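You operate a simulated robot arm through the tools that you are given. There is no shell and no other tool. Be economical: measure what you need, move in short steps, check, and stop when the job is done.

You run a simulated two-armed robot. Do the job below in one go: nothing can be reset, and whatever is moved stays where it is left.

TASK
Steady the cell holder, pull the cell the management display names, test it, and fit cell 5 in its pocket.
Fine: the old cell goes in the pass tray from 3.60 V up, else in the recharge tray. Set down upright: what you pick out.

The check looks at the end state, three seconds after you hand in, the way a careful person would. Anything else that was tipped, shoved, dropped, spilled or broken makes it a failure.

THE ROBOT
Two 7-joint arms with two-finger grippers on one trunk, on a base that drives. Base frame: it is fixed to the floor where the robot stands at the start and does not move with it; the origin is under the middle of the robot, x ahead of it, y to its left, z up; the surface under the hand at the start is at about z = 85. Readings come in cm, degrees, newtons and seconds.
The left shoulder is at the start at [6.5, 21.6, 116.6], the right one opposite. With the tool pointing down near the work surface each hand reaches from about 28 to 80 cm from the robot's upright axis, wherever it stands, measured 20 degrees to its own side. Places, roughly: cup of the volt checker [50, 50, 90]; pocket one of the round cell holder [50, 0, 90]; test button of the volt checker [40, 50, 90]. Payload 3.18 kg a hand.
The tool frame of a hand sits at the grasp point between the pads (the TCP): z along the fingers, y along the line on which they close. The tips reach 3 cm beyond it. The gripper opens to 14.4 cm. The gripper's body begins 10.3 cm behind the TCP.
Orientation is told as [roll, pitch, yaw] about the base's x, y, z axes, in that order, counted from this pose: with the fingers straight down and closing along the base's y, the tool's x points along the base's -x, its y along +y and its z along -z.

THE INTERFACE
- The arms move only by the tool servo_tool. It takes "left_targets", "right_targets" or both (then of equal length, played together; a hand with none holds still); each is a list of rows, each an object (a shift or turn left out is 0, a gripper value left out holds the last) with "delta_rot": the turn, a rotation vector about the tool's x, y, z in degrees, a list of three; "dp": the shift along the tool's x, y, z in cm, a list of three; "fingers": the closure in counts, from 0 (fully open) to 255 (shut). In form: [{"delta_rot": [ax, ay, az], "dp": [dx, dy, dz], "fingers": fingers}, ...]. A call has 1 to 12 rows; each row is the pose to reach, as a shift and turn from the pose commanded when the call began, along the tool's axes at that moment. A row lasts 0.2 s, in which the tool goes at most 5 cm and 8.6 degrees; a call with a longer step from one row to the next is refused whole, and so is a gripper value outside its range. Where a pose cannot be reached the arm comes as near as it can. A force on the tool above 40 N (or 10 N above the force at the start of the call, whichever is more), or a blocked arm, ends the call early, and 0.2 s more pass. The fingers move at their own pace and stop on an object; they squeeze with about 40 N. The grip force told is the motor's: it shows also when the fingers shut on nothing. Time passes only in rows, and 0.2 s behind the last, so rows that repeat a pose let the fingers close. It gives the time, the measured TCP pose, the force on the tool (base axes), the opening and the grip force at its end, in the units of the frame above (readings bear some noise), with the torque about the TCP (base axes, N m) and any sound that the robot's microphone picked up, and new pictures: "views" is both (left out), scene, wrist or none (wrist: the cameras of the hands that moved).
- Cameras (640 x 400 px; columns grow to the right, rows downward): "scene" is now at [15.57, 0.91, 136.72]; the picture's right is [0.11, -0.99, 0.00], its down [-0.46, -0.05, -0.89] and it looks along [0.88, 0.09, -0.46] (base axes); focal length 265 px, centre (320, 200). "left" rides on the left gripper at [7.6, -1.6, -14.3] in its tool frame; the picture's right is [0.21, 0.98, 0.00], its down [-0.84, 0.18, -0.51] and it looks along [-0.50, 0.11, 0.86] (tool axes); focal length 218 px, centre (320, 200). "right" rides on the right gripper at [7.6, 1.6, -14.3] in its tool frame; the picture's right is [-0.21, 0.98, 0.00], its down [-0.84, -0.18, -0.51] and it looks along [-0.50, -0.11, 0.86] (tool axes); focal length 218 px, centre (320, 200). There is no depth. A picture from a camera that has moved, and an enlarged one, comes with that camera's place and axes in the base frame and with its lens.
- raise_lower(by): slides the trunk up (or, below 0, down) by that many cm; the arms and the scene camera ride with it, the base frame stays. It gives what a move gives, with no picture.
- base_move(legs): drives the robot by 1 to 6 legs, each [ahead, left, turn to the left] in cm, cm and degrees, along the robot's own axes; the way and the turn of a leg run together, so that a leg with both is an arc; at most 150 cm and 180 degrees a leg. The arms and the cameras ride along, it lands a little off, and it stops where it bumps. It gives what a move gives, and a new picture of the scene camera.
- aim_head(pan, tilt): turns the head with the scene camera to pan (to the left, within 80 degrees either way) and tilt (down, from -29 to 69), counted from straight ahead of the robot. It gives what a move gives, and a new picture of the scene camera.
- inspect(camera, box): a new picture of the part [left, top, right, bottom] of that camera's present view, enlarged. The clock stands still meanwhile.
- close_job(): hands the job in; it is judged then, once.

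Work in short steps. Places have to be worked out from the pictures, the camera data and where the tool is seen: move nearer, look again, correct. Check each grasp and each placing, and mend what went wrong. You have 120 turns and 260 pictures in all, those below and enlarged ones among them. Open the grippers and draw the arms clear of the work before you hand the job in, unless the task says otherwise; then end with one line.

The tools are called by a JSON object that holds its "name" and its "arguments". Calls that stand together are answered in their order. servo_tool: Moves the arms, as the interface text tells. Its arguments: {"type":"object","properties":{"left_targets":{"type":"array"},"right_targets":{"type":"array"},"views":{"type":"string","enum":["both","scene","wrist","none"]}},"required":[]} The other tools are called the same way: raise_lower (by) slides the trunk up or down; base_move (legs) drives the base; aim_head (pan, tilt) turns the head that bears the scene camera; inspect (camera, box) takes an enlarged picture of a part of a camera's view; close_job () hands the job in.

At the start:

```text
time_s: 0.0
left_tcp_pos: [49.29, 35.92, 116.27]
left_tcp_rot: [0.0, -0.1, 0.1]
left_force: [0.1, 1.0, 0.7]
left_ft_torque: [-0.03, 0.0, 0.0]
left_opening: 14.4
left_finger_force: 0.0
right_tcp_pos: [33.58, -7.04, 122.86]
right_tcp_rot: [0.1, 0.1, 0.0]
right_force: [0.0, -0.2, 0.1]
right_ft_torque: [-0.03, 0.03, 0.03]
right_opening: 14.39
right_finger_force: 0.0
trunk travel left (down, up): [-24.7, 12.2]
robot x, y, heading: [-0.21, -0.19, -0.2]
head pan, tilt: [6.1, 27.7]
```

scene: 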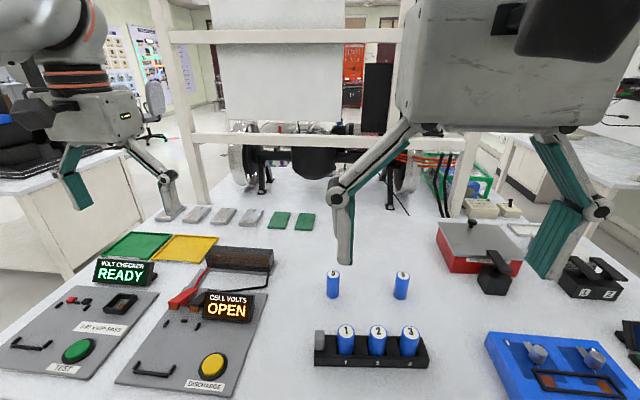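
right: 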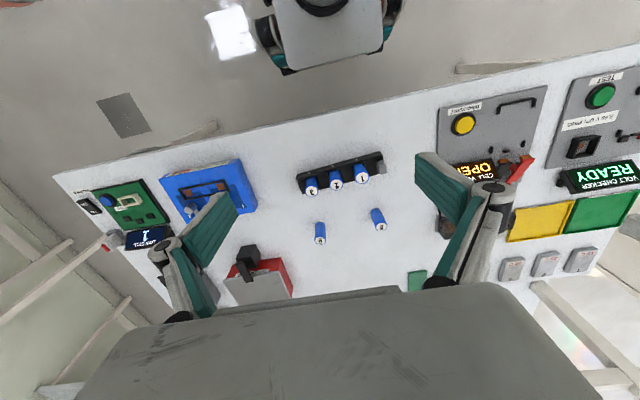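
left: 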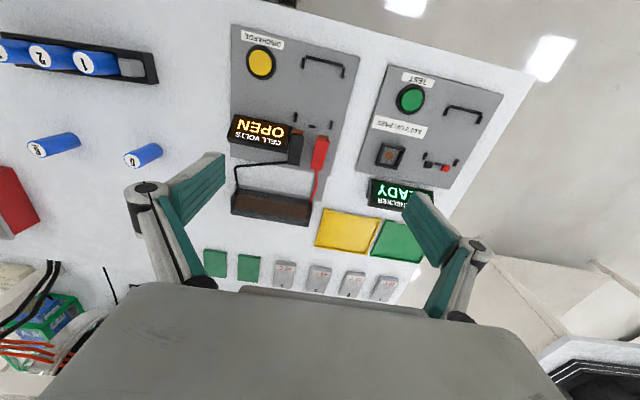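

I start by enlarging the pictures: the management display (seen by the right wrist camera), the holder, and the checker.

{"name": "inspect", "arguments": {"camera": "right", "box": [70, 170, 270, 295]}}

{"name": "inspect", "arguments": {"camera": "scene", "box": [290, 250, 450, 380]}}

{"name": "inspect", "arguments": {"camera": "scene", "box": [0, 220, 280, 400]}}

{"name": "aim_head", "arguments": {"pan": -40, "tilt": 45}}

```text
3.20 times, centred on (170, 232) of right
camera zoom: at [25.8, -5.54, 137.04], right [0.21, 0.98, 0.0], down [0.84, -0.18, 0.51], along [0.49, -0.11, -0.86], focal length 698 px, centre (800, 96)
```

zoom: 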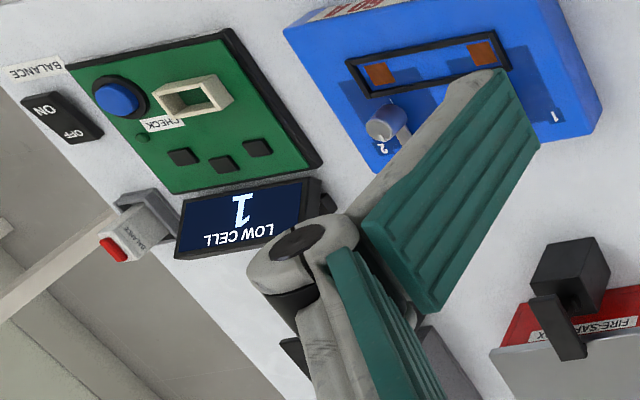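

```text
3.08 times, centred on (370, 315) of scene
camera zoom: at [15.57, 0.91, 136.72], right [0.11, -0.99, 0.0], down [-0.46, -0.05, -0.89], along [0.88, 0.09, -0.46], focal length 816 px, centre (166, -154)
```

zoom: 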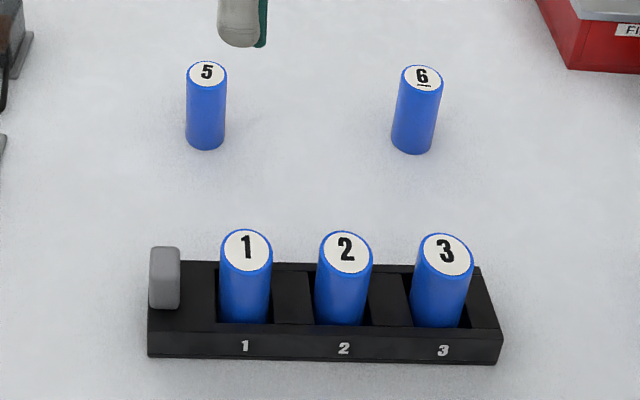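

```text
2.22 times, centred on (140, 310) of scene
camera zoom: at [15.57, 0.91, 136.72], right [0.11, -0.99, 0.0], down [-0.46, -0.05, -0.89], along [0.88, 0.09, -0.46], focal length 589 px, centre (720, -44)
```

zoom: 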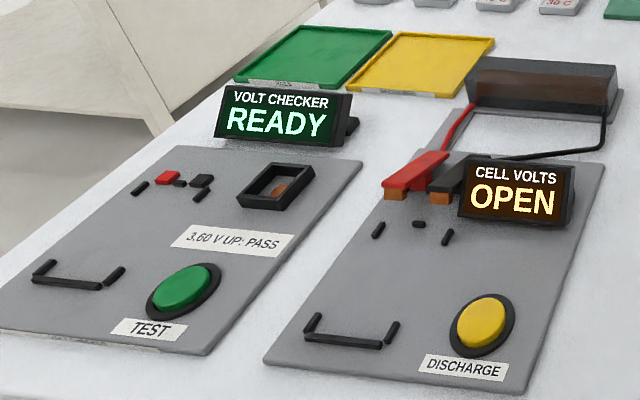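

```text
time_s: 1.1
left_tcp_pos: [49.32, 35.94, 116.17]
left_tcp_rot: [0.0, -0.1, 0.0]
left_force: [0.6, 0.6, 0.4]
left_ft_torque: [0.05, 0.0, -0.01]
left_opening: 14.39
left_finger_force: 0.1
right_tcp_pos: [33.55, -7.06, 122.77]
right_tcp_rot: [0.0, 0.1, 0.0]
right_force: [0.3, 0.0, 0.3]
right_ft_torque: [0.01, -0.03, -0.01]
right_opening: 14.38
right_finger_force: 0.0
trunk travel left (down, up): [-24.7, 12.2]
robot x, y, heading: [0.15, -0.09, 0.2]
head pan, tilt: [-40.0, 45.0]
camera scene: at [12.73, -5.28, 134.09], right [-0.64, -0.77, 0.0], down [-0.54, 0.45, -0.71], along [0.54, -0.45, -0.71], focal length 265 px, centre (320, 200)
```

scene: 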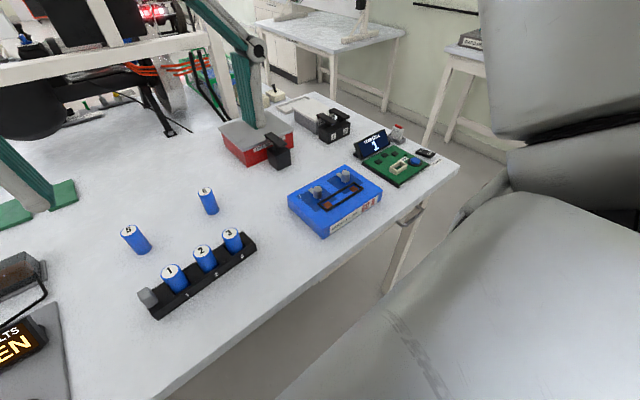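

The display says LOW CELL 1. I look down at the holder and its grey block more closely, before planning the grips.

{"name": "aim_head", "arguments": {"pan": 0, "tilt": 50}}

{"name": "inspect", "arguments": {"camera": "scene", "box": [240, 80, 440, 205]}}

{"name": "inspect", "arguments": {"camera": "right", "box": [270, 140, 430, 240]}}

{"name": "inspect", "arguments": {"camera": "left", "box": [300, 40, 520, 280]}}

```text
time_s: 2.2
left_tcp_pos: [49.39, 35.91, 116.23]
left_tcp_rot: [0.0, -0.1, 0.1]
left_force: [0.0, -0.1, -0.6]
left_ft_torque: [-0.01, 0.04, 0.0]
left_opening: 14.4
left_finger_force: 0.1
right_tcp_pos: [33.52, -6.95, 122.67]
right_tcp_rot: [-0.1, 0.1, 0.0]
right_force: [0.5, 0.0, 0.0]
right_ft_torque: [0.04, 0.01, 0.0]
right_opening: 14.41
right_finger_force: 0.0
trunk travel left (down, up): [-24.7, 12.2]
robot x, y, heading: [0.16, 0.11, 0.3]
head pan, tilt: [0.0, 50.0]
camera scene: at [14.19, -0.07, 133.4], right [0.0, -1.0, 0.0], down [-0.77, 0.0, -0.64], along [0.64, 0.0, -0.77], focal length 265 px, centre (320, 200)
```

scene: 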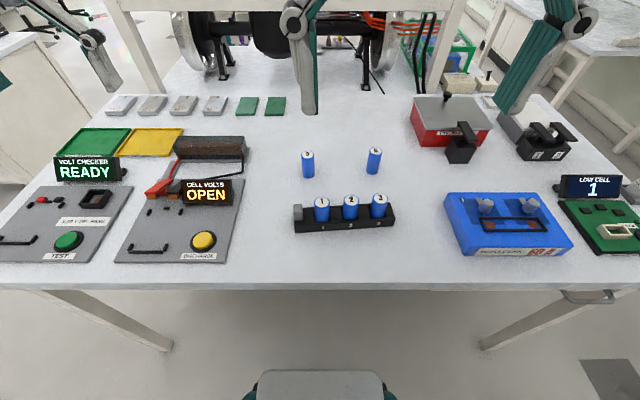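

```text
3.20 times, centred on (340, 142) of scene
camera zoom: at [14.19, -0.07, 133.4], right [0.0, -1.0, 0.0], down [-0.77, 0.0, -0.64], along [0.64, 0.0, -0.77], focal length 848 px, centre (256, 384)
```

zoom: 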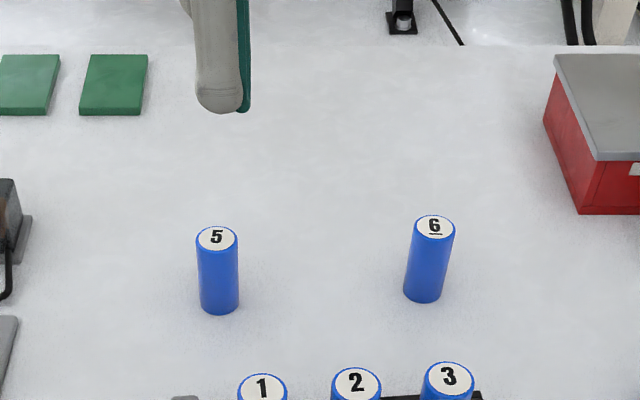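

```text
4.00 times, centred on (350, 190) of right
camera zoom: at [25.8, -5.54, 137.04], right [0.21, 0.98, 0.0], down [0.84, -0.18, 0.51], along [0.49, -0.11, -0.86], focal length 873 px, centre (200, 240)
```

zoom: 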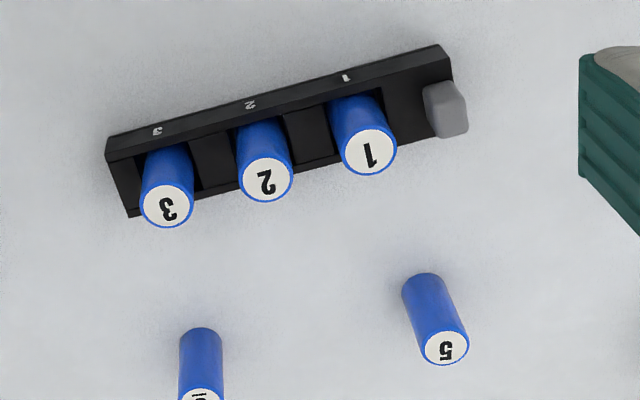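

```text
1.67 times, centred on (410, 160) of left
camera zoom: at [41.64, 34.28, 130.6], right [-0.21, 0.98, 0.0], down [0.84, 0.18, 0.51], along [0.5, 0.11, -0.86], focal length 364 px, centre (170, 267)
```

zoom: 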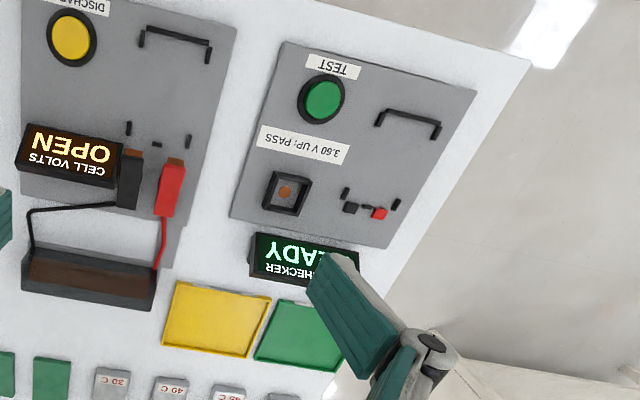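

Holder is a bar about x 45.5–50.7, y −16…5, turned ~+4°, with cells ~6 cm apart; cell 1 at about (48.3, −0.5), cell 5 at (62.6, 2.7). I'll have the right hand clamp the bar's right end across x, and the left hand do the cell work; first I turn both hands to close along x at safe height.

{"name": "servo_tool", "arguments": {"right_targets": [{"dp": [-1.36, -0.77, 1.0], "delta_rot": [0, 0, -8.5]}, {"dp": [-2.7, -1.5, 2.0], "delta_rot": [0, 0, -17]}, {"dp": [-4.1, -2.3, 3.0], "delta_rot": [0, 0, -25.5]}, {"dp": [-5.4, -3.1, 4.0], "delta_rot": [0, 0, -34]}, {"dp": [-6.8, -3.9, 5.0], "delta_rot": [0, 0, -42.5]}, {"dp": [-8.2, -4.6, 6.0], "delta_rot": [0, 0, -51]}, {"dp": [-9.5, -5.4, 7.0], "delta_rot": [0, 0, -59.5]}, {"dp": [-10.9, -6.2, 8.0], "delta_rot": [0, 0, -68]}, {"dp": [-12.2, -6.9, 9.0], "delta_rot": [0, 0, -76.5]}, {"dp": [-13.6, -7.7, 10.0], "delta_rot": [0, 0, -85]}, {"dp": [-15, -8.5, 11.0], "delta_rot": [0, 0, -93.5]}, {"dp": [-15, -8.5, 11.0], "delta_rot": [0, 0, -93.8]}], "left_targets": [{"dp": [0, -1.8, 0.5], "delta_rot": [0, 0, 8]}, {"dp": [0, -3.6, 1], "delta_rot": [0, 0, 16]}, {"dp": [0, -5.4, 1.5], "delta_rot": [0, 0, 24]}, {"dp": [0, -7.2, 2], "delta_rot": [0, 0, 32]}, {"dp": [0, -9, 2.5], "delta_rot": [0, 0, 40]}, {"dp": [0, -10.8, 3], "delta_rot": [0, 0, 48]}, {"dp": [0, -12.6, 3.5], "delta_rot": [0, 0, 56]}, {"dp": [0, -14.4, 4], "delta_rot": [0, 0, 64]}, {"dp": [0, -16.2, 4.5], "delta_rot": [0, 0, 72]}, {"dp": [0, -18, 5], "delta_rot": [0, 0, 80]}, {"dp": [0, -20, 5.5], "delta_rot": [0, 0, 86]}, {"dp": [0, -20, 5.5], "delta_rot": [0, 0, 86]}]}}

```text
time_s: 4.8
left_tcp_pos: [49.65, 15.24, 110.61]
left_tcp_rot: [-0.2, 0.3, -86.2]
left_force: [0.9, -1.4, 0.1]
left_ft_torque: [0.19, 0.09, 0.03]
left_opening: 14.39
left_finger_force: 0.0
right_tcp_pos: [45.64, -18.43, 101.61]
right_tcp_rot: [-19.8, -11.5, 66.9]
right_force: [1.9, -1.6, -0.8]
right_ft_torque: [0.2, 0.08, 0.12]
right_opening: 14.41
right_finger_force: 0.1
right hand out of reach, approached as far as the arm can: row 5, 6, 7, 8, 9, 10, 11, 12
trunk travel left (down, up): [-24.7, 12.2]
robot x, y, heading: [0.25, 0.1, -0.1]
head pan, tilt: [0.0, 50.0]
camera scene: at [14.55, -0.71, 133.31], right [0.0, -1.0, -0.01], down [-0.77, 0.0, -0.64], along [0.64, 0.0, -0.77], focal length 265 px, centre (320, 200)
camera right: at [35.7, -25.18, 112.73], right [-0.74, 0.61, -0.28], down [0.28, 0.66, 0.7], along [0.61, 0.44, -0.66], focal length 218 px, centre (320, 200)
camera left: at [47.48, 22.67, 125.01], right [0.96, 0.27, 0.0], down [0.24, -0.83, 0.5], along [0.14, -0.48, -0.86], focal length 218 px, centre (320, 200)
```

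scene: 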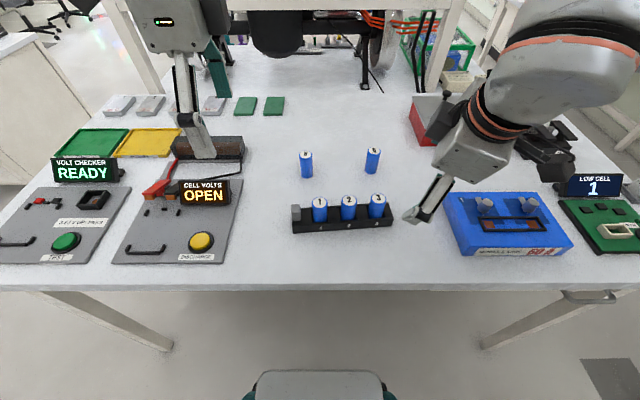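
right: 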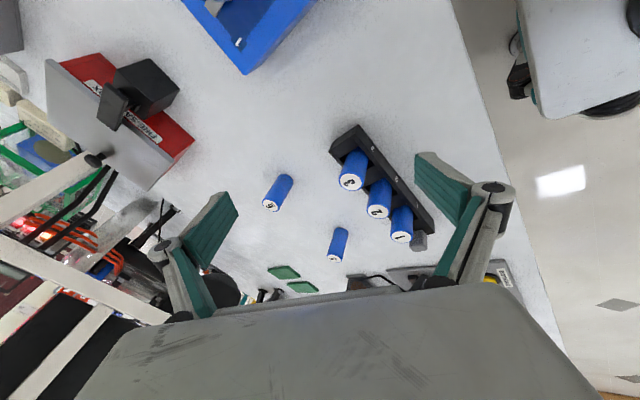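
left: 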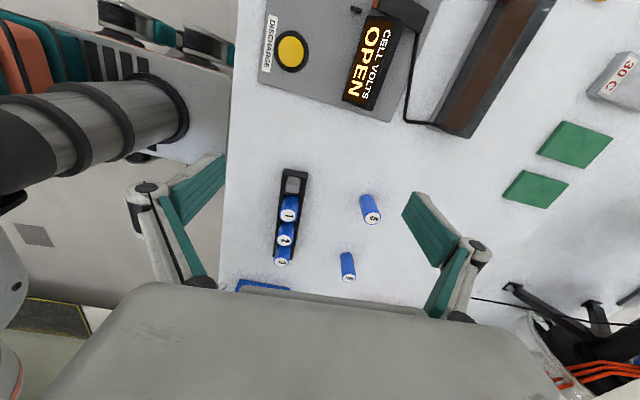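

The left hand is well turned; the right cannot turn that way from its cramped start. I back it out to the mirror of the left's start pose, undoing the turn.

{"name": "servo_tool", "arguments": {"right_targets": [{"dp": [1.6, 0, -0.6], "delta_rot": [0, 0, 8.5]}, {"dp": [3.2, 0, -1.2], "delta_rot": [0, 0, 17]}, {"dp": [4.8, 0, -1.8], "delta_rot": [0, 0, 25.5]}, {"dp": [6.4, 0, -2.4], "delta_rot": [0, 0, 34]}, {"dp": [8, 0, -3], "delta_rot": [0, 0, 42.5]}, {"dp": [9.6, 0, -3.6], "delta_rot": [0, 0, 51]}, {"dp": [11.2, 0, -4.2], "delta_rot": [0, 0, 59.5]}, {"dp": [12.8, 0, -4.8], "delta_rot": [0, 0, 68]}, {"dp": [14.4, 0, -5.4], "delta_rot": [0, 0, 76.5]}, {"dp": [16, 0, -6], "delta_rot": [0, 0, 85]}, {"dp": [17.6, 0, -6.6], "delta_rot": [0, 0, 93.5]}, {"dp": [19.6, 0, -7], "delta_rot": [0, 0, 93.8]}], "views": "none"}}

```text
time_s: 7.4
left_tcp_pos: [49.33, 15.66, 110.78]
left_tcp_rot: [0.1, 0.0, -86.0]
left_force: [0.0, 1.2, 0.0]
left_ft_torque: [0.07, -0.02, 0.0]
left_opening: 14.4
left_finger_force: 0.0
right_tcp_pos: [38.95, -37.09, 106.71]
right_tcp_rot: [13.3, -18.9, -31.0]
right_force: [-0.6, 0.5, 0.7]
right_ft_torque: [0.03, -0.04, 0.01]
right_opening: 14.42
right_finger_force: 0.0
right hand out of reach, approached as far as the arm can: row 5, 6, 7, 8, 9, 10, 11, 12
trunk travel left (down, up): [-24.7, 12.2]
robot x, y, heading: [0.34, -0.01, -0.2]
head pan, tilt: [0.0, 50.0]
```

The right hand came out tilted at (39, −37, 107). I straighten it and lift it a bit.

{"name": "servo_tool", "arguments": {"right_targets": [{"dp": [-1.4, 0.8, -0.9], "delta_rot": [1.3, 3.65, -4.73]}, {"dp": [-2.8, 1.6, -1.8], "delta_rot": [2.6, 7.3, -9.5]}, {"dp": [-4.2, 2.4, -2.7], "delta_rot": [3.9, 10.9, -14.2]}, {"dp": [-5.6, 3.2, -3.6], "delta_rot": [5.2, 14.6, -18.9]}, {"dp": [-7, 4, -4.5], "delta_rot": [6.5, 18.2, -23.7]}, {"dp": [-8.3, 4.6, -5], "delta_rot": [7.8, 21.9, -28.4]}, {"dp": [-8.3, 4.6, -5], "delta_rot": [7.8, 21.9, -28.4]}], "views": "scene"}}

```text
time_s: 9.0
left_tcp_pos: [49.18, 15.79, 110.89]
left_tcp_rot: [0.2, -0.1, -86.0]
left_force: [-0.5, 0.6, 0.7]
left_ft_torque: [-0.02, -0.02, 0.01]
left_opening: 14.39
left_finger_force: 0.0
right_tcp_pos: [44.76, -35.73, 113.84]
right_tcp_rot: [-0.4, -0.5, -0.1]
right_force: [-0.4, -0.4, 0.6]
right_ft_torque: [-0.03, -0.01, 0.0]
right_opening: 14.39
right_finger_force: 0.0
right hand out of reach, approached as far as the arm can: row 6, 7
trunk travel left (down, up): [-24.7, 12.2]
robot x, y, heading: [0.18, -0.16, -0.1]
head pan, tilt: [0.0, 50.0]
camera scene: at [14.09, -0.01, 133.42], right [0.0, -1.0, 0.0], down [-0.77, 0.0, -0.64], along [0.64, 0.0, -0.77], focal length 265 px, centre (320, 200)
```

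scene: 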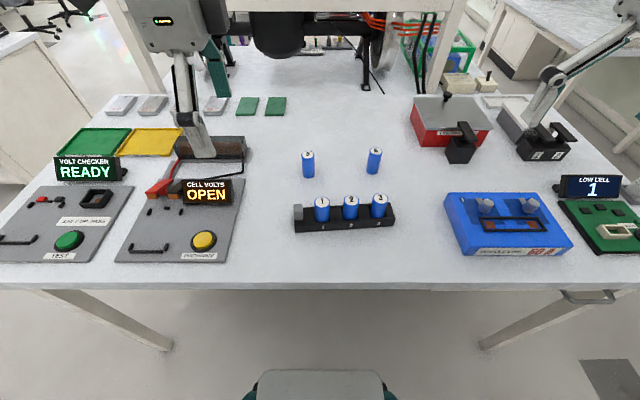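

The right wrist's limit lies on the + yaw side, so I turn it the other way (yaw −86) while moving over the bar's right end.

{"name": "servo_tool", "arguments": {"right_targets": [{"dp": [-0.4, 1.0, 0.5], "delta_rot": [0, 0, 8]}, {"dp": [-0.8, 2, 1], "delta_rot": [0, 0, 16]}, {"dp": [-1.2, 3, 1.5], "delta_rot": [0, 0, 24]}, {"dp": [-1.6, 4, 2], "delta_rot": [0, 0, 32]}, {"dp": [-2, 5.5, 2.5], "delta_rot": [0, 0, 40]}, {"dp": [-2.4, 7, 3], "delta_rot": [0, 0, 48]}, {"dp": [-2.8, 9, 3.5], "delta_rot": [0, 0, 56]}, {"dp": [-3.2, 11, 4], "delta_rot": [0, 0, 64]}, {"dp": [-3.6, 13, 4.5], "delta_rot": [0, 0, 72]}, {"dp": [-3.8, 15, 5], "delta_rot": [0, 0, 80]}, {"dp": [-3.8, 17.5, 5.5], "delta_rot": [0, 0, 86]}, {"dp": [-3.8, 17.5, 5.5], "delta_rot": [0, 0, 86]}]}}

```text
time_s: 11.6
left_tcp_pos: [49.36, 15.66, 110.85]
left_tcp_rot: [0.0, 0.0, -86.0]
left_force: [0.3, -0.5, -0.1]
left_ft_torque: [0.02, 0.01, 0.01]
left_opening: 14.37
left_finger_force: 0.0
right_tcp_pos: [48.67, -18.26, 108.14]
right_tcp_rot: [0.1, -0.1, -86.1]
right_force: [-1.1, -0.6, -0.1]
right_ft_torque: [0.0, -0.05, 0.01]
right_opening: 14.39
right_finger_force: 0.1
trunk travel left (down, up): [-24.7, 12.2]
robot x, y, heading: [0.01, 0.02, -0.1]
head pan, tilt: [0.0, 50.0]
camera scene: at [14.16, -0.12, 133.41], right [0.0, -1.0, 0.0], down [-0.77, 0.0, -0.64], along [0.64, 0.0, -0.77], focal length 265 px, centre (320, 200)
camera right: at [49.63, -10.64, 122.4], right [0.99, -0.14, 0.0], down [-0.12, -0.85, 0.51], along [-0.07, -0.5, -0.86], focal length 218 px, centre (320, 200)
```

scene: 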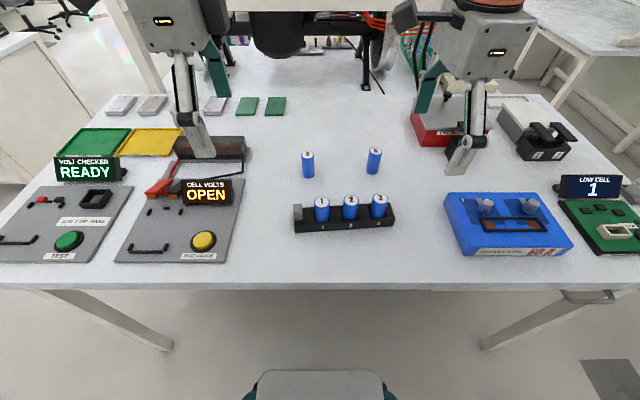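
right: 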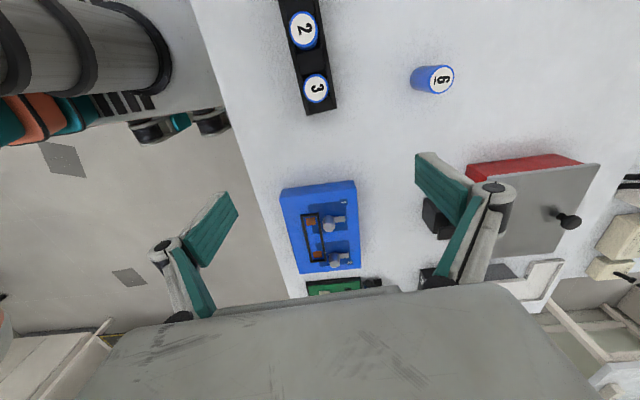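

Orientation reached. I measure the bar's right end from the right wrist camera.

{"name": "inspect", "arguments": {"camera": "right", "box": [250, 0, 410, 130]}}

{"name": "inspect", "arguments": {"camera": "left", "box": [250, 150, 400, 290]}}

```text
3.08 times, centred on (330, 65) of right
camera zoom: at [49.63, -10.64, 122.4], right [0.99, -0.14, 0.0], down [-0.12, -0.85, 0.51], along [-0.07, -0.5, -0.86], focal length 672 px, centre (289, 615)
```

zoom: 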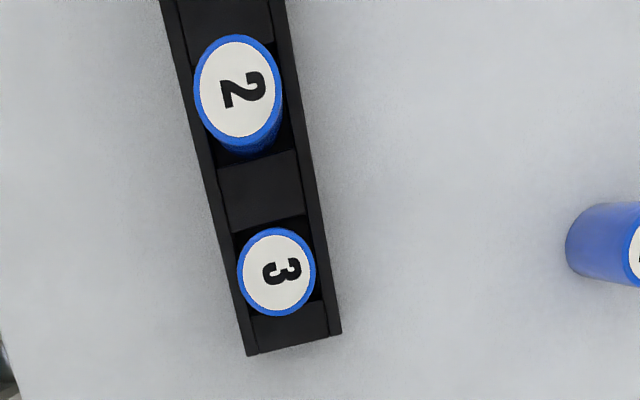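

```text
2.86 times, centred on (325, 220) of left
camera zoom: at [47.1, 23.33, 125.17], right [0.96, 0.28, 0.0], down [0.24, -0.83, 0.51], along [0.14, -0.49, -0.86], focal length 624 px, centre (306, 143)
```

zoom: 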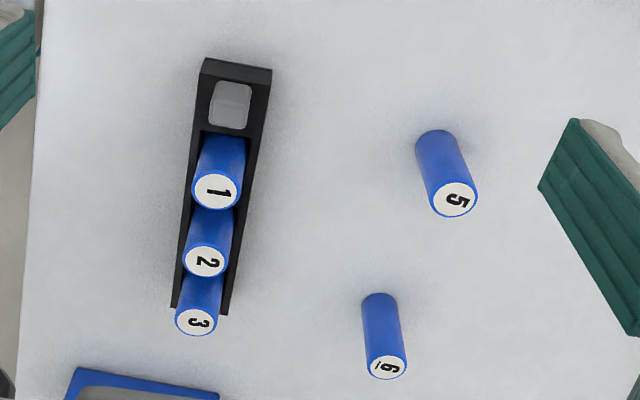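

Bar's right end: x 46.8–51.5 at y −15.7, width 4.65, yaw +4.6°. I lower the right hand over it to z≈97 tilted 10° outward, fingers part-closed to ~8 cm.

{"name": "servo_tool", "arguments": {"right_targets": [{"dp": [1, 0.2, 2.2], "delta_rot": [0, 3, -0.7], "fingers": 110}, {"dp": [2, 0.4, 5], "delta_rot": [0, 7, -0.7]}, {"dp": [3, 0.5, 8], "delta_rot": [0, 10, -0.7]}, {"dp": [3.6, 0.64, 11.1], "delta_rot": [0, 10, -0.7]}, {"dp": [3.6, 0.64, 11.1], "delta_rot": [0, 10, -0.7]}, {"dp": [3.6, 0.64, 11.1], "delta_rot": [0, 10, -0.7]}]}}

```text
time_s: 13.0
left_tcp_pos: [49.4, 15.81, 110.8]
left_tcp_rot: [-0.1, 0.0, -85.8]
left_force: [-0.2, 0.3, -1.0]
left_ft_torque: [0.0, -0.02, -0.03]
left_opening: 14.41
left_finger_force: 0.0
right_tcp_pos: [49.07, -14.51, 97.03]
right_tcp_rot: [0.1, 9.9, -85.3]
right_force: [-0.4, 0.7, -0.4]
right_ft_torque: [0.03, 0.01, -0.01]
right_opening: 8.18
right_finger_force: 0.1
trunk travel left (down, up): [-24.7, 12.2]
robot x, y, heading: [-0.06, -0.15, -0.1]
head pan, tilt: [0.0, 50.0]
camera scene: at [14.21, -0.06, 133.4], right [0.0, -1.0, 0.0], down [-0.77, 0.0, -0.64], along [0.64, 0.0, -0.77], focal length 265 px, centre (320, 200)
camera right: at [50.17, -9.46, 112.46], right [0.99, -0.12, -0.03], down [-0.1, -0.93, 0.35], along [-0.08, -0.35, -0.93], focal length 218 px, centre (320, 200)
```

scene: 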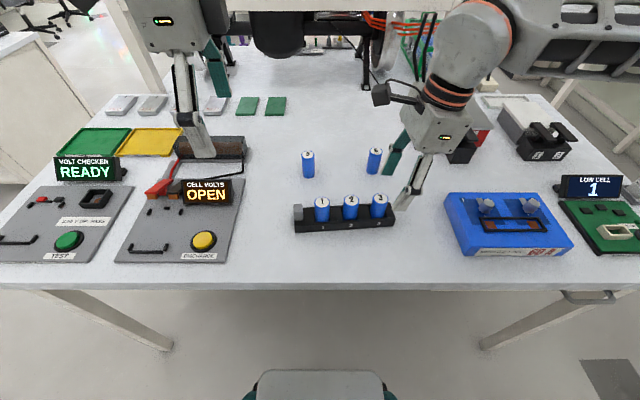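
right: 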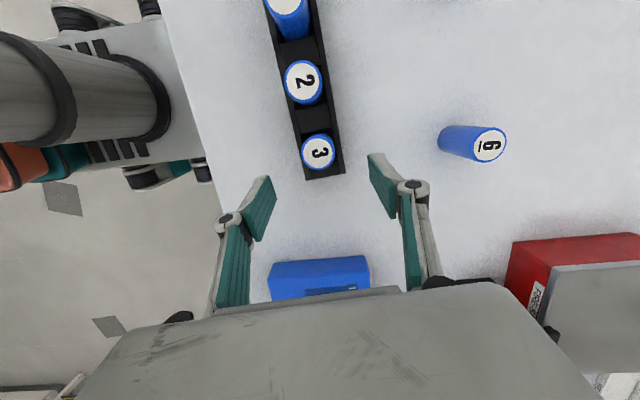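

Gripper is just above; camera boom stays clear. I check bar centring from this view.

{"name": "inspect", "arguments": {"camera": "right", "box": [200, 90, 440, 240]}}

```text
2.67 times, centred on (320, 165) of right
camera zoom: at [50.17, -9.46, 112.46], right [0.99, -0.12, -0.03], down [-0.1, -0.93, 0.35], along [-0.08, -0.35, -0.93], focal length 582 px, centre (320, 293)
```

zoom: 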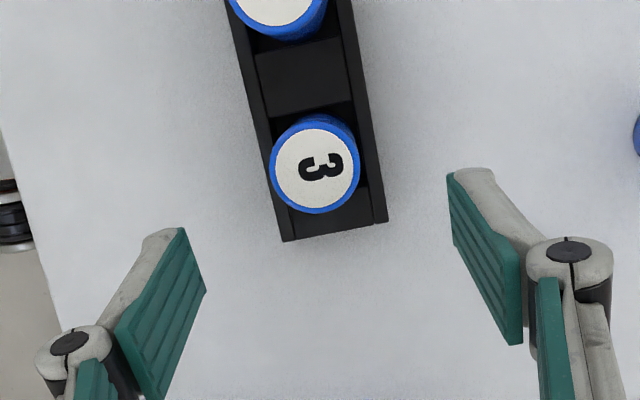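

Bar centre at the grip is x≈48.97; nearly centred. I lower straight down to z≈89.3 with fingers straddling the bar.

{"name": "servo_tool", "arguments": {"right_targets": [{"dp": [-0.5, -0.1, 2.8]}, {"dp": [-0.95, -0.1, 5.4]}, {"dp": [-1.34, -0.1, 7.58]}, {"dp": [-1.34, -0.1, 7.58]}]}}

{"name": "inspect", "arguments": {"camera": "right", "box": [200, 90, 440, 240]}}

```text
time_s: 14.0
left_tcp_pos: [49.3, 15.78, 110.77]
left_tcp_rot: [0.1, 0.0, -85.9]
left_force: [0.4, -0.1, 0.0]
left_ft_torque: [-0.01, -0.04, 0.0]
left_opening: 14.42
left_finger_force: 0.1
right_tcp_pos: [48.94, -14.64, 89.45]
right_tcp_rot: [0.1, 9.9, -85.1]
right_force: [0.2, -0.1, 0.5]
right_ft_torque: [0.01, -0.01, -0.01]
right_opening: 8.21
right_finger_force: 0.1
trunk travel left (down, up): [-24.7, 12.2]
robot x, y, heading: [0.22, -0.36, -0.2]
head pan, tilt: [0.0, 50.0]
camera scene: at [14.17, -0.05, 133.41], right [0.0, -1.0, 0.0], down [-0.77, 0.0, -0.64], along [0.64, 0.0, -0.77], focal length 265 px, centre (320, 200)
camera right: at [50.05, -9.55, 104.75], right [0.99, -0.12, -0.03], down [-0.1, -0.93, 0.35], along [-0.07, -0.35, -0.93], focal length 218 px, centre (320, 200)
```

scene: 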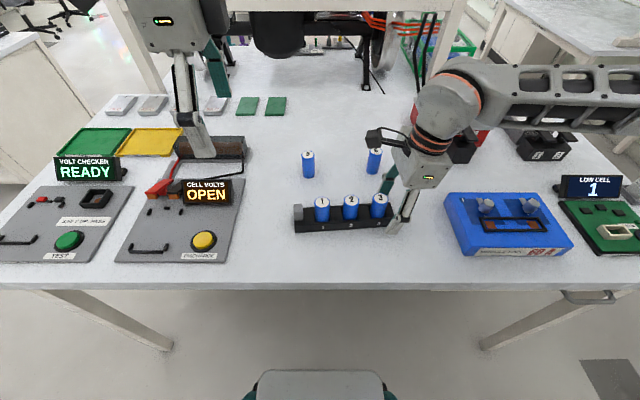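
right: 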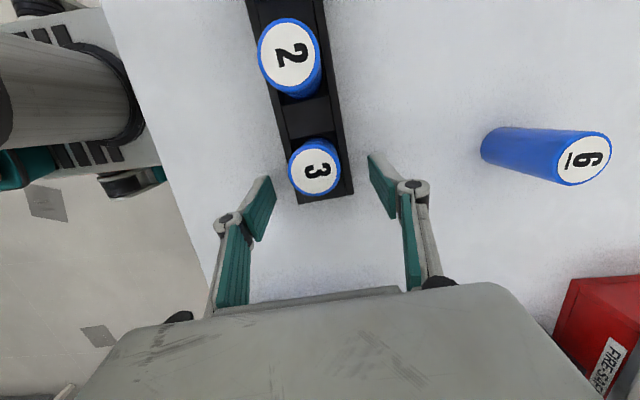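

```text
2.67 times, centred on (320, 165) of right
camera zoom: at [50.05, -9.55, 104.75], right [0.99, -0.12, -0.03], down [-0.1, -0.93, 0.35], along [-0.07, -0.35, -0.93], focal length 582 px, centre (320, 293)
```

zoom: 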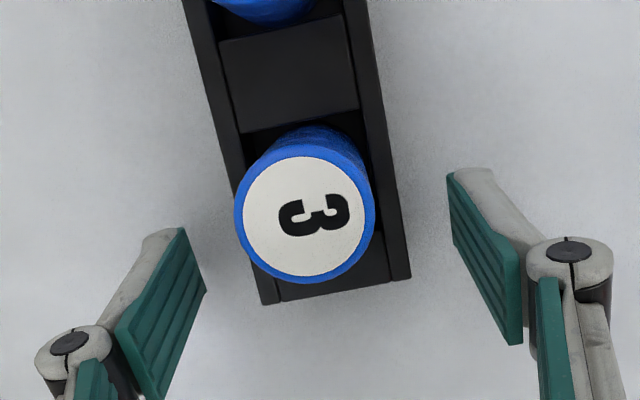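

Fingers straddle the bar well. I shift +0.1 cm in x, close to about 5 cm, and check for contact before squeezing.

{"name": "servo_tool", "arguments": {"right_targets": [{"dp": [0, 0.12, 0], "fingers": 140}, {"dp": [0, 0.12, 0], "fingers": 164}, {"dp": [0, 0.12, 0]}, {"dp": [0, 0.12, 0]}], "views": "none"}}

{"name": "inspect", "arguments": {"camera": "right", "box": [220, 110, 420, 235]}}

```text
time_s: 15.0
left_tcp_pos: [49.37, 15.79, 110.74]
left_tcp_rot: [0.1, 0.0, -85.9]
left_force: [-0.3, -0.9, -0.4]
left_ft_torque: [-0.03, -0.02, -0.01]
left_opening: 14.4
left_finger_force: 0.0
right_tcp_pos: [49.11, -14.66, 89.38]
right_tcp_rot: [0.2, 9.9, -85.2]
right_force: [-0.2, 0.1, 0.7]
right_ft_torque: [-0.02, 0.0, 0.02]
right_opening: 5.15
right_finger_force: 0.1
trunk travel left (down, up): [-24.7, 12.2]
robot x, y, heading: [0.04, -0.0, 0.1]
head pan, tilt: [0.0, 50.0]
```

```text
3.20 times, centred on (320, 172) of right
camera zoom: at [50.19, -9.55, 104.75], right [0.99, -0.12, -0.03], down [-0.1, -0.93, 0.35], along [-0.08, -0.35, -0.93], focal length 698 px, centre (320, 288)
```

zoom: 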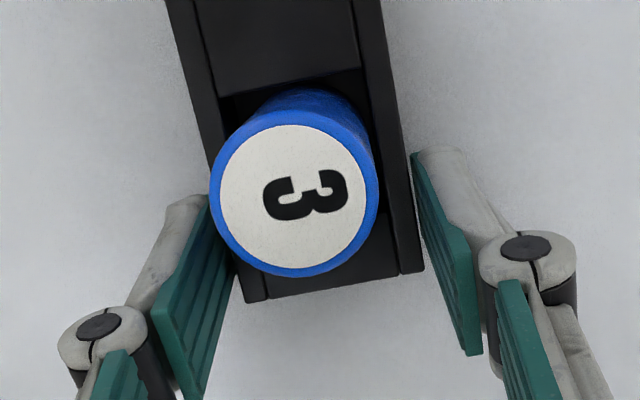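

Both gaps are small and even. I squeeze.

{"name": "servo_tool", "arguments": {"right_targets": [{"fingers": 172}, {"fingers": 180}, {"fingers": 200}, {"fingers": 255}, {"fingers": 255}], "views": "wrist"}}

{"name": "inspect", "arguments": {"camera": "left", "box": [250, 150, 400, 290]}}

```text
time_s: 16.2
left_tcp_pos: [49.16, 15.79, 110.77]
left_tcp_rot: [0.1, 0.0, -85.9]
left_force: [0.1, 0.1, 0.3]
left_ft_torque: [0.0, 0.04, 0.01]
left_opening: 14.41
left_finger_force: 0.0
right_tcp_pos: [49.1, -14.69, 89.39]
right_tcp_rot: [0.1, 9.9, -85.3]
right_force: [1.9, 0.1, 0.3]
right_ft_torque: [0.04, -0.08, -0.1]
right_opening: 4.72
right_finger_force: 40.0
trunk travel left (down, up): [-24.7, 12.2]
robot x, y, heading: [-0.04, 0.13, 0.1]
head pan, tilt: [0.0, 50.0]
camera right: at [50.21, -9.55, 104.75], right [0.99, -0.12, -0.03], down [-0.1, -0.93, 0.35], along [-0.08, -0.35, -0.93], focal length 218 px, centre (320, 200)
```

right: 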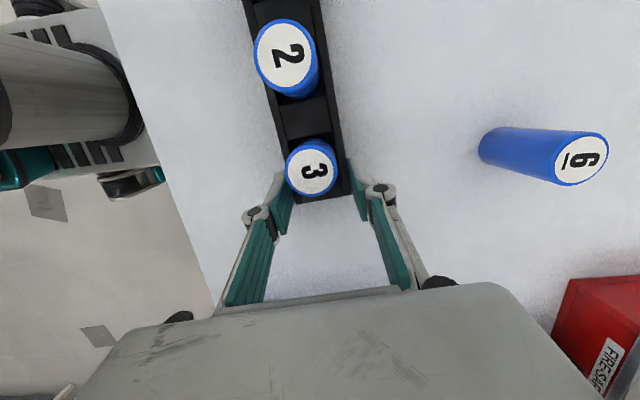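

```text
2.86 times, centred on (325, 220) of left
camera zoom: at [47.14, 23.39, 125.14], right [0.96, 0.28, 0.0], down [0.24, -0.83, 0.51], along [0.14, -0.49, -0.86], focal length 624 px, centre (306, 143)
```

zoom: 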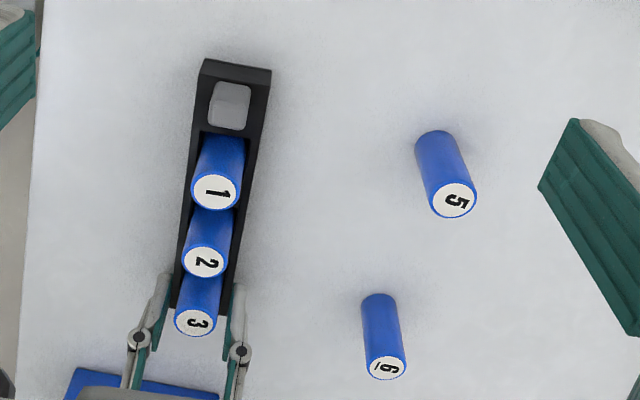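

The bar is clamped (4.72 cm, 40 N) and did not shift. Cell 1's top is at about (47.95, −0.45, 92.1). I bring the left hand above it at z=100 with fingers at ~6.5 cm.

{"name": "servo_tool", "arguments": {"left_targets": [{"dp": [-4, -0.6, 1], "delta_rot": [0, 0, -0.5], "fingers": 140}, {"dp": [-8, -1.2, 3], "delta_rot": [0, 0, -0.5]}, {"dp": [-12, -1.9, 6], "delta_rot": [0, 0, -0.5]}, {"dp": [-16.1, -2.5, 8.5], "delta_rot": [0, 0, -0.5]}, {"dp": [-16.1, -2.5, 10.8], "delta_rot": [0, 0, -0.5]}, {"dp": [-16.1, -2.5, 10.8], "delta_rot": [0, 0, -0.5]}]}}

{"name": "inspect", "arguments": {"camera": "left", "box": [220, 90, 420, 240]}}

```text
refused: row 3 steps farther than a row can; nothing moved
```

```text
2.67 times, centred on (320, 165) of left
camera zoom: at [47.14, 23.39, 125.14], right [0.96, 0.28, 0.0], down [0.24, -0.83, 0.51], along [0.14, -0.49, -0.86], focal length 582 px, centre (320, 293)
```

zoom: 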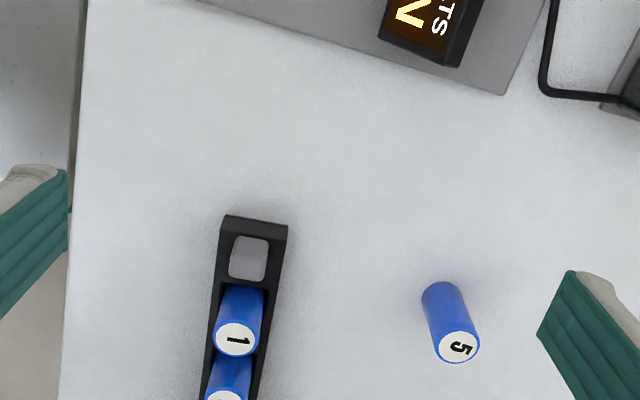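

One step was over-long; I repeat with shorter steps.

{"name": "servo_tool", "arguments": {"left_targets": [{"dp": [-3, -0.5, 1.5], "delta_rot": [0, 0, -0.5], "fingers": 140}, {"dp": [-6, -1.0, 3.5], "delta_rot": [0, 0, -0.5]}, {"dp": [-9, -1.4, 5.5], "delta_rot": [0, 0, -0.5]}, {"dp": [-12, -1.9, 7.5], "delta_rot": [0, 0, -0.5]}, {"dp": [-14, -2.3, 9.5], "delta_rot": [0, 0, -0.5]}, {"dp": [-16.1, -2.5, 10.8], "delta_rot": [0, 0, -0.5]}, {"dp": [-16.1, -2.5, 10.8], "delta_rot": [0, 0, -0.5]}]}}

{"name": "inspect", "arguments": {"camera": "left", "box": [220, 90, 420, 240]}}

```text
time_s: 17.8
left_tcp_pos: [48.04, -0.4, 99.8]
left_tcp_rot: [0.1, 0.0, -85.4]
left_force: [0.6, 0.1, -0.2]
left_ft_torque: [0.02, 0.02, 0.02]
left_opening: 6.48
left_finger_force: 0.0
right_tcp_pos: [49.11, -14.76, 89.35]
right_tcp_rot: [0.1, 9.9, -85.1]
right_force: [-2.0, 0.6, 0.1]
right_ft_torque: [0.09, 0.07, 0.12]
right_opening: 4.72
right_finger_force: 39.7
trunk travel left (down, up): [-24.7, 12.2]
robot x, y, heading: [0.24, -0.05, 0.1]
head pan, tilt: [0.0, 50.0]
camera scene: at [14.17, -0.06, 133.4], right [0.0, -1.0, 0.0], down [-0.77, 0.0, -0.64], along [0.64, 0.0, -0.77], focal length 265 px, centre (320, 200)
camera left: at [45.76, 7.17, 114.21], right [0.96, 0.29, 0.0], down [0.25, -0.83, 0.51], along [0.15, -0.49, -0.86], focal length 218 px, centre (320, 200)
```

scene: 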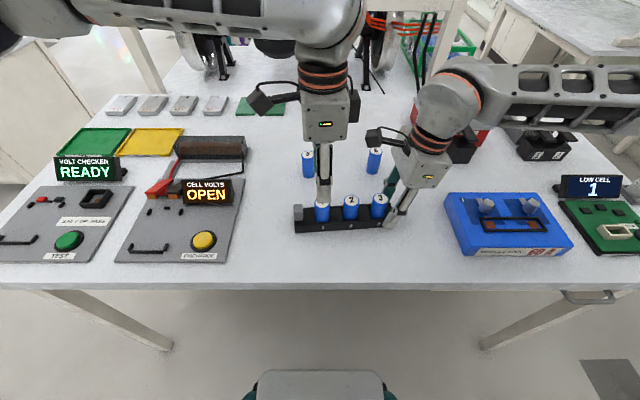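
left: 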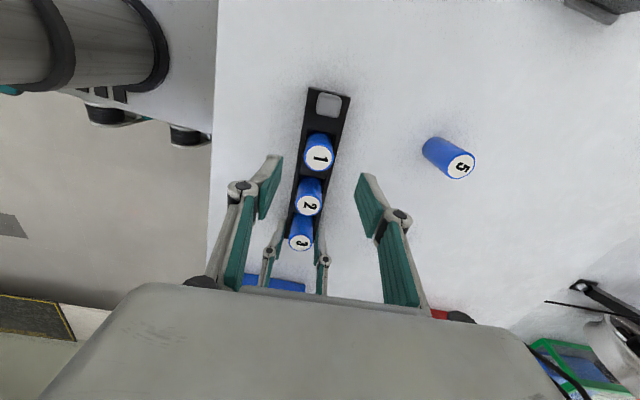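

```text
2.67 times, centred on (320, 165) of left
camera zoom: at [45.76, 7.17, 114.21], right [0.96, 0.29, 0.0], down [0.25, -0.83, 0.51], along [0.15, -0.49, -0.86], focal length 582 px, centre (320, 293)
```

zoom: 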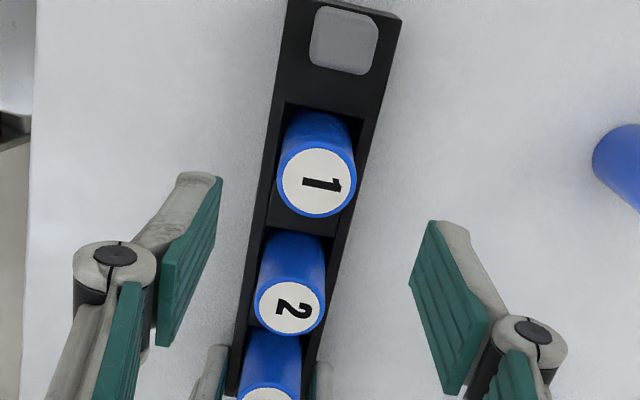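

Cell 1 at (48.0, −0.5), hand over it. I lower to z=92 (tips just over the bar rim).

{"name": "servo_tool", "arguments": {"left_targets": [{"dp": [-0.08, 0, 2.5]}, {"dp": [-0.08, 0, 5]}, {"dp": [-0.08, 0, 6.8]}, {"dp": [-0.08, 0, 7.8]}, {"dp": [-0.08, 0, 7.8]}]}}

{"name": "inspect", "arguments": {"camera": "left", "box": [220, 90, 420, 240]}}

```text
time_s: 19.0
left_tcp_pos: [47.92, -0.46, 92.11]
left_tcp_rot: [0.2, 0.0, -85.6]
left_force: [0.1, 1.0, 0.2]
left_ft_torque: [0.04, 0.02, 0.02]
left_opening: 6.5
left_finger_force: 0.0
right_tcp_pos: [49.23, -14.74, 89.42]
right_tcp_rot: [0.1, 9.8, -85.2]
right_force: [-1.8, -0.8, 2.4]
right_ft_torque: [-0.07, 0.08, -0.07]
right_opening: 4.72
right_finger_force: 40.1
trunk travel left (down, up): [-24.7, 12.2]
robot x, y, heading: [0.21, 0.02, 0.2]
head pan, tilt: [0.0, 50.0]
camera scene: at [14.17, -0.07, 133.4], right [0.0, -1.0, 0.0], down [-0.77, 0.0, -0.64], along [0.64, 0.0, -0.77], focal length 265 px, centre (320, 200)
camera left: at [45.64, 7.1, 106.48], right [0.96, 0.29, 0.0], down [0.25, -0.83, 0.51], along [0.15, -0.49, -0.86], focal length 218 px, centre (320, 200)
```

scene: 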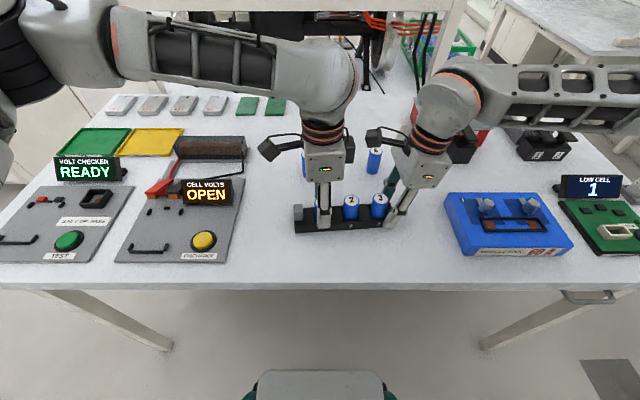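
left: 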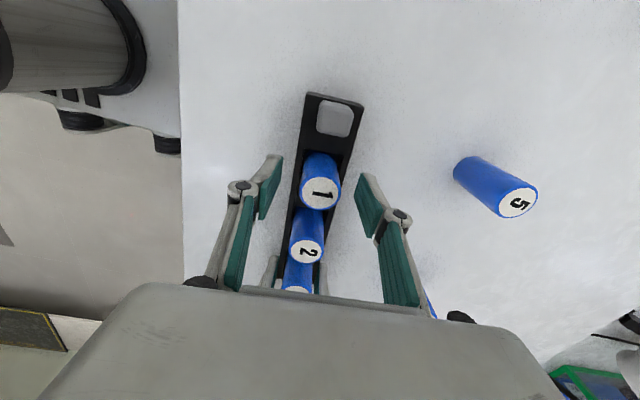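

```text
2.67 times, centred on (320, 165) of left
camera zoom: at [45.64, 7.1, 106.48], right [0.96, 0.29, 0.0], down [0.25, -0.83, 0.51], along [0.15, -0.49, -0.86], focal length 582 px, centre (320, 293)
```

zoom: 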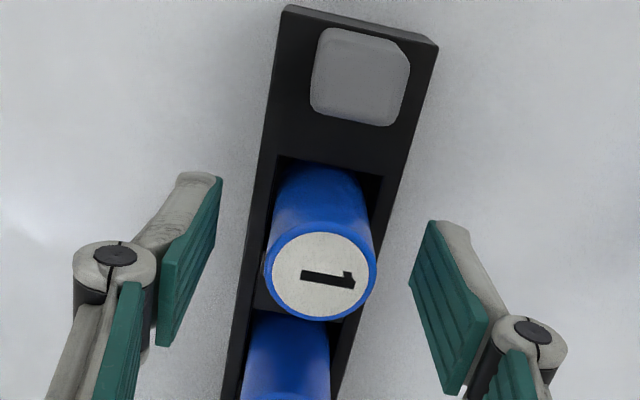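

Centred (cell at 48.0, −0.5). I close the left fingers on cell 1.

{"name": "servo_tool", "arguments": {"left_targets": [{"dp": [-0.08, 0.04, 0], "fingers": 180}, {"dp": [-0.08, 0.04, 0], "fingers": 195}, {"dp": [-0.08, 0.04, 0], "fingers": 210}, {"dp": [-0.08, 0.04, 0], "fingers": 255}, {"dp": [-0.08, 0.04, 0], "fingers": 255}], "views": "wrist"}}

```text
time_s: 20.2
left_tcp_pos: [48.03, -0.51, 92.07]
left_tcp_rot: [0.1, 0.1, -85.5]
left_force: [0.0, 0.6, 0.3]
left_ft_torque: [-0.03, 0.0, -0.02]
left_opening: 3.04
left_finger_force: 40.2
right_tcp_pos: [49.01, -14.67, 89.31]
right_tcp_rot: [0.2, 10.0, -85.3]
right_force: [-1.4, -1.7, 1.0]
right_ft_torque: [-0.06, 0.05, 0.05]
right_opening: 4.71
right_finger_force: 40.3
trunk travel left (down, up): [-24.7, 12.2]
robot x, y, heading: [0.15, -0.3, 0.3]
head pan, tilt: [0.0, 50.0]
camera left: at [45.73, 7.01, 106.52], right [0.96, 0.29, 0.0], down [0.25, -0.83, 0.51], along [0.15, -0.49, -0.86], focal length 218 px, centre (320, 200)
```

left: 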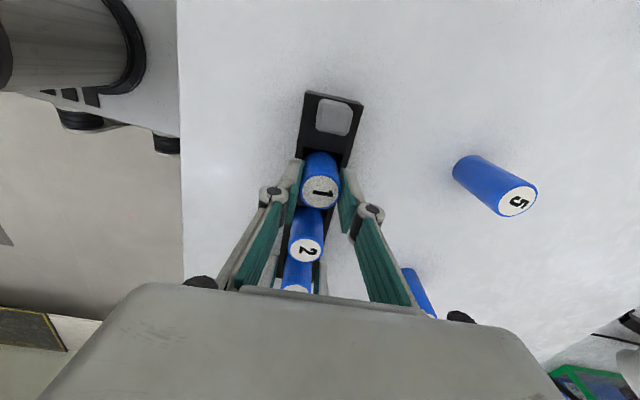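

Cell 1 is gripped (3.04 cm, 40 N). I pull it straight up, slowly at first.

{"name": "servo_tool", "arguments": {"left_targets": [{"dp": [0, 0, -0.4]}, {"dp": [0, 0, -1]}, {"dp": [0, 0, -2]}, {"dp": [0, 0, -3.5]}, {"dp": [0, 0, -5.5]}, {"dp": [0, 0, -8]}, {"dp": [0, 0, -11]}, {"dp": [0, 0, -14]}, {"dp": [0, 0, -14]}]}}

```text
time_s: 22.2
left_tcp_pos: [48.0, -0.57, 106.25]
left_tcp_rot: [0.1, 0.0, -85.6]
left_force: [0.3, 0.2, -1.1]
left_ft_torque: [-0.01, -0.04, 0.0]
left_opening: 3.05
left_finger_force: 40.3
right_tcp_pos: [49.04, -14.54, 89.42]
right_tcp_rot: [0.2, 9.8, -85.2]
right_force: [-0.9, -1.2, 0.8]
right_ft_torque: [-0.01, 0.02, 0.04]
right_opening: 4.72
right_finger_force: 40.6
trunk travel left (down, up): [-24.7, 12.2]
robot x, y, heading: [-0.08, 0.11, -0.2]
head pan, tilt: [0.0, 50.0]
camera scene: at [14.18, -0.07, 133.4], right [0.0, -1.0, 0.0], down [-0.77, 0.0, -0.64], along [0.64, 0.0, -0.77], focal length 265 px, centre (320, 200)
camera left: at [45.73, 6.99, 120.55], right [0.96, 0.29, 0.0], down [0.25, -0.83, 0.51], along [0.15, -0.49, -0.86], focal length 218 px, centre (320, 200)
```

scene: 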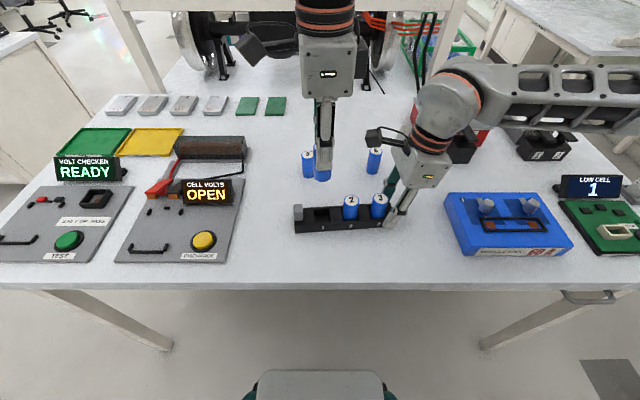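
left: 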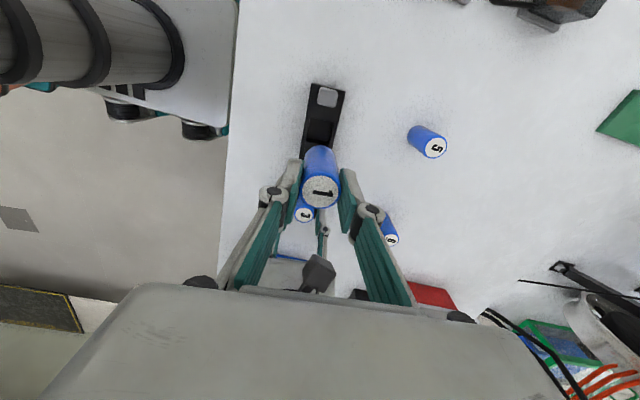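

Cell 1 is out and the bar held still. Now I measure the checker's cup, button and handle.

{"name": "inspect", "arguments": {"camera": "scene", "box": [0, 110, 210, 270]}}

```text
2.50 times, centred on (105, 190) of scene
camera zoom: at [14.18, -0.07, 133.4], right [0.0, -1.0, 0.0], down [-0.77, 0.0, -0.64], along [0.64, 0.0, -0.77], focal length 663 px, centre (858, 225)
```

zoom: 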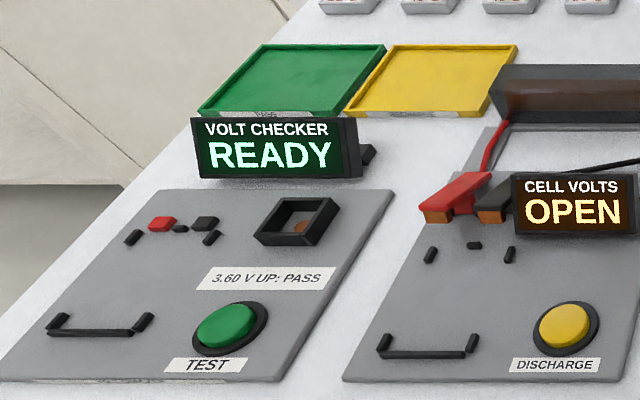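

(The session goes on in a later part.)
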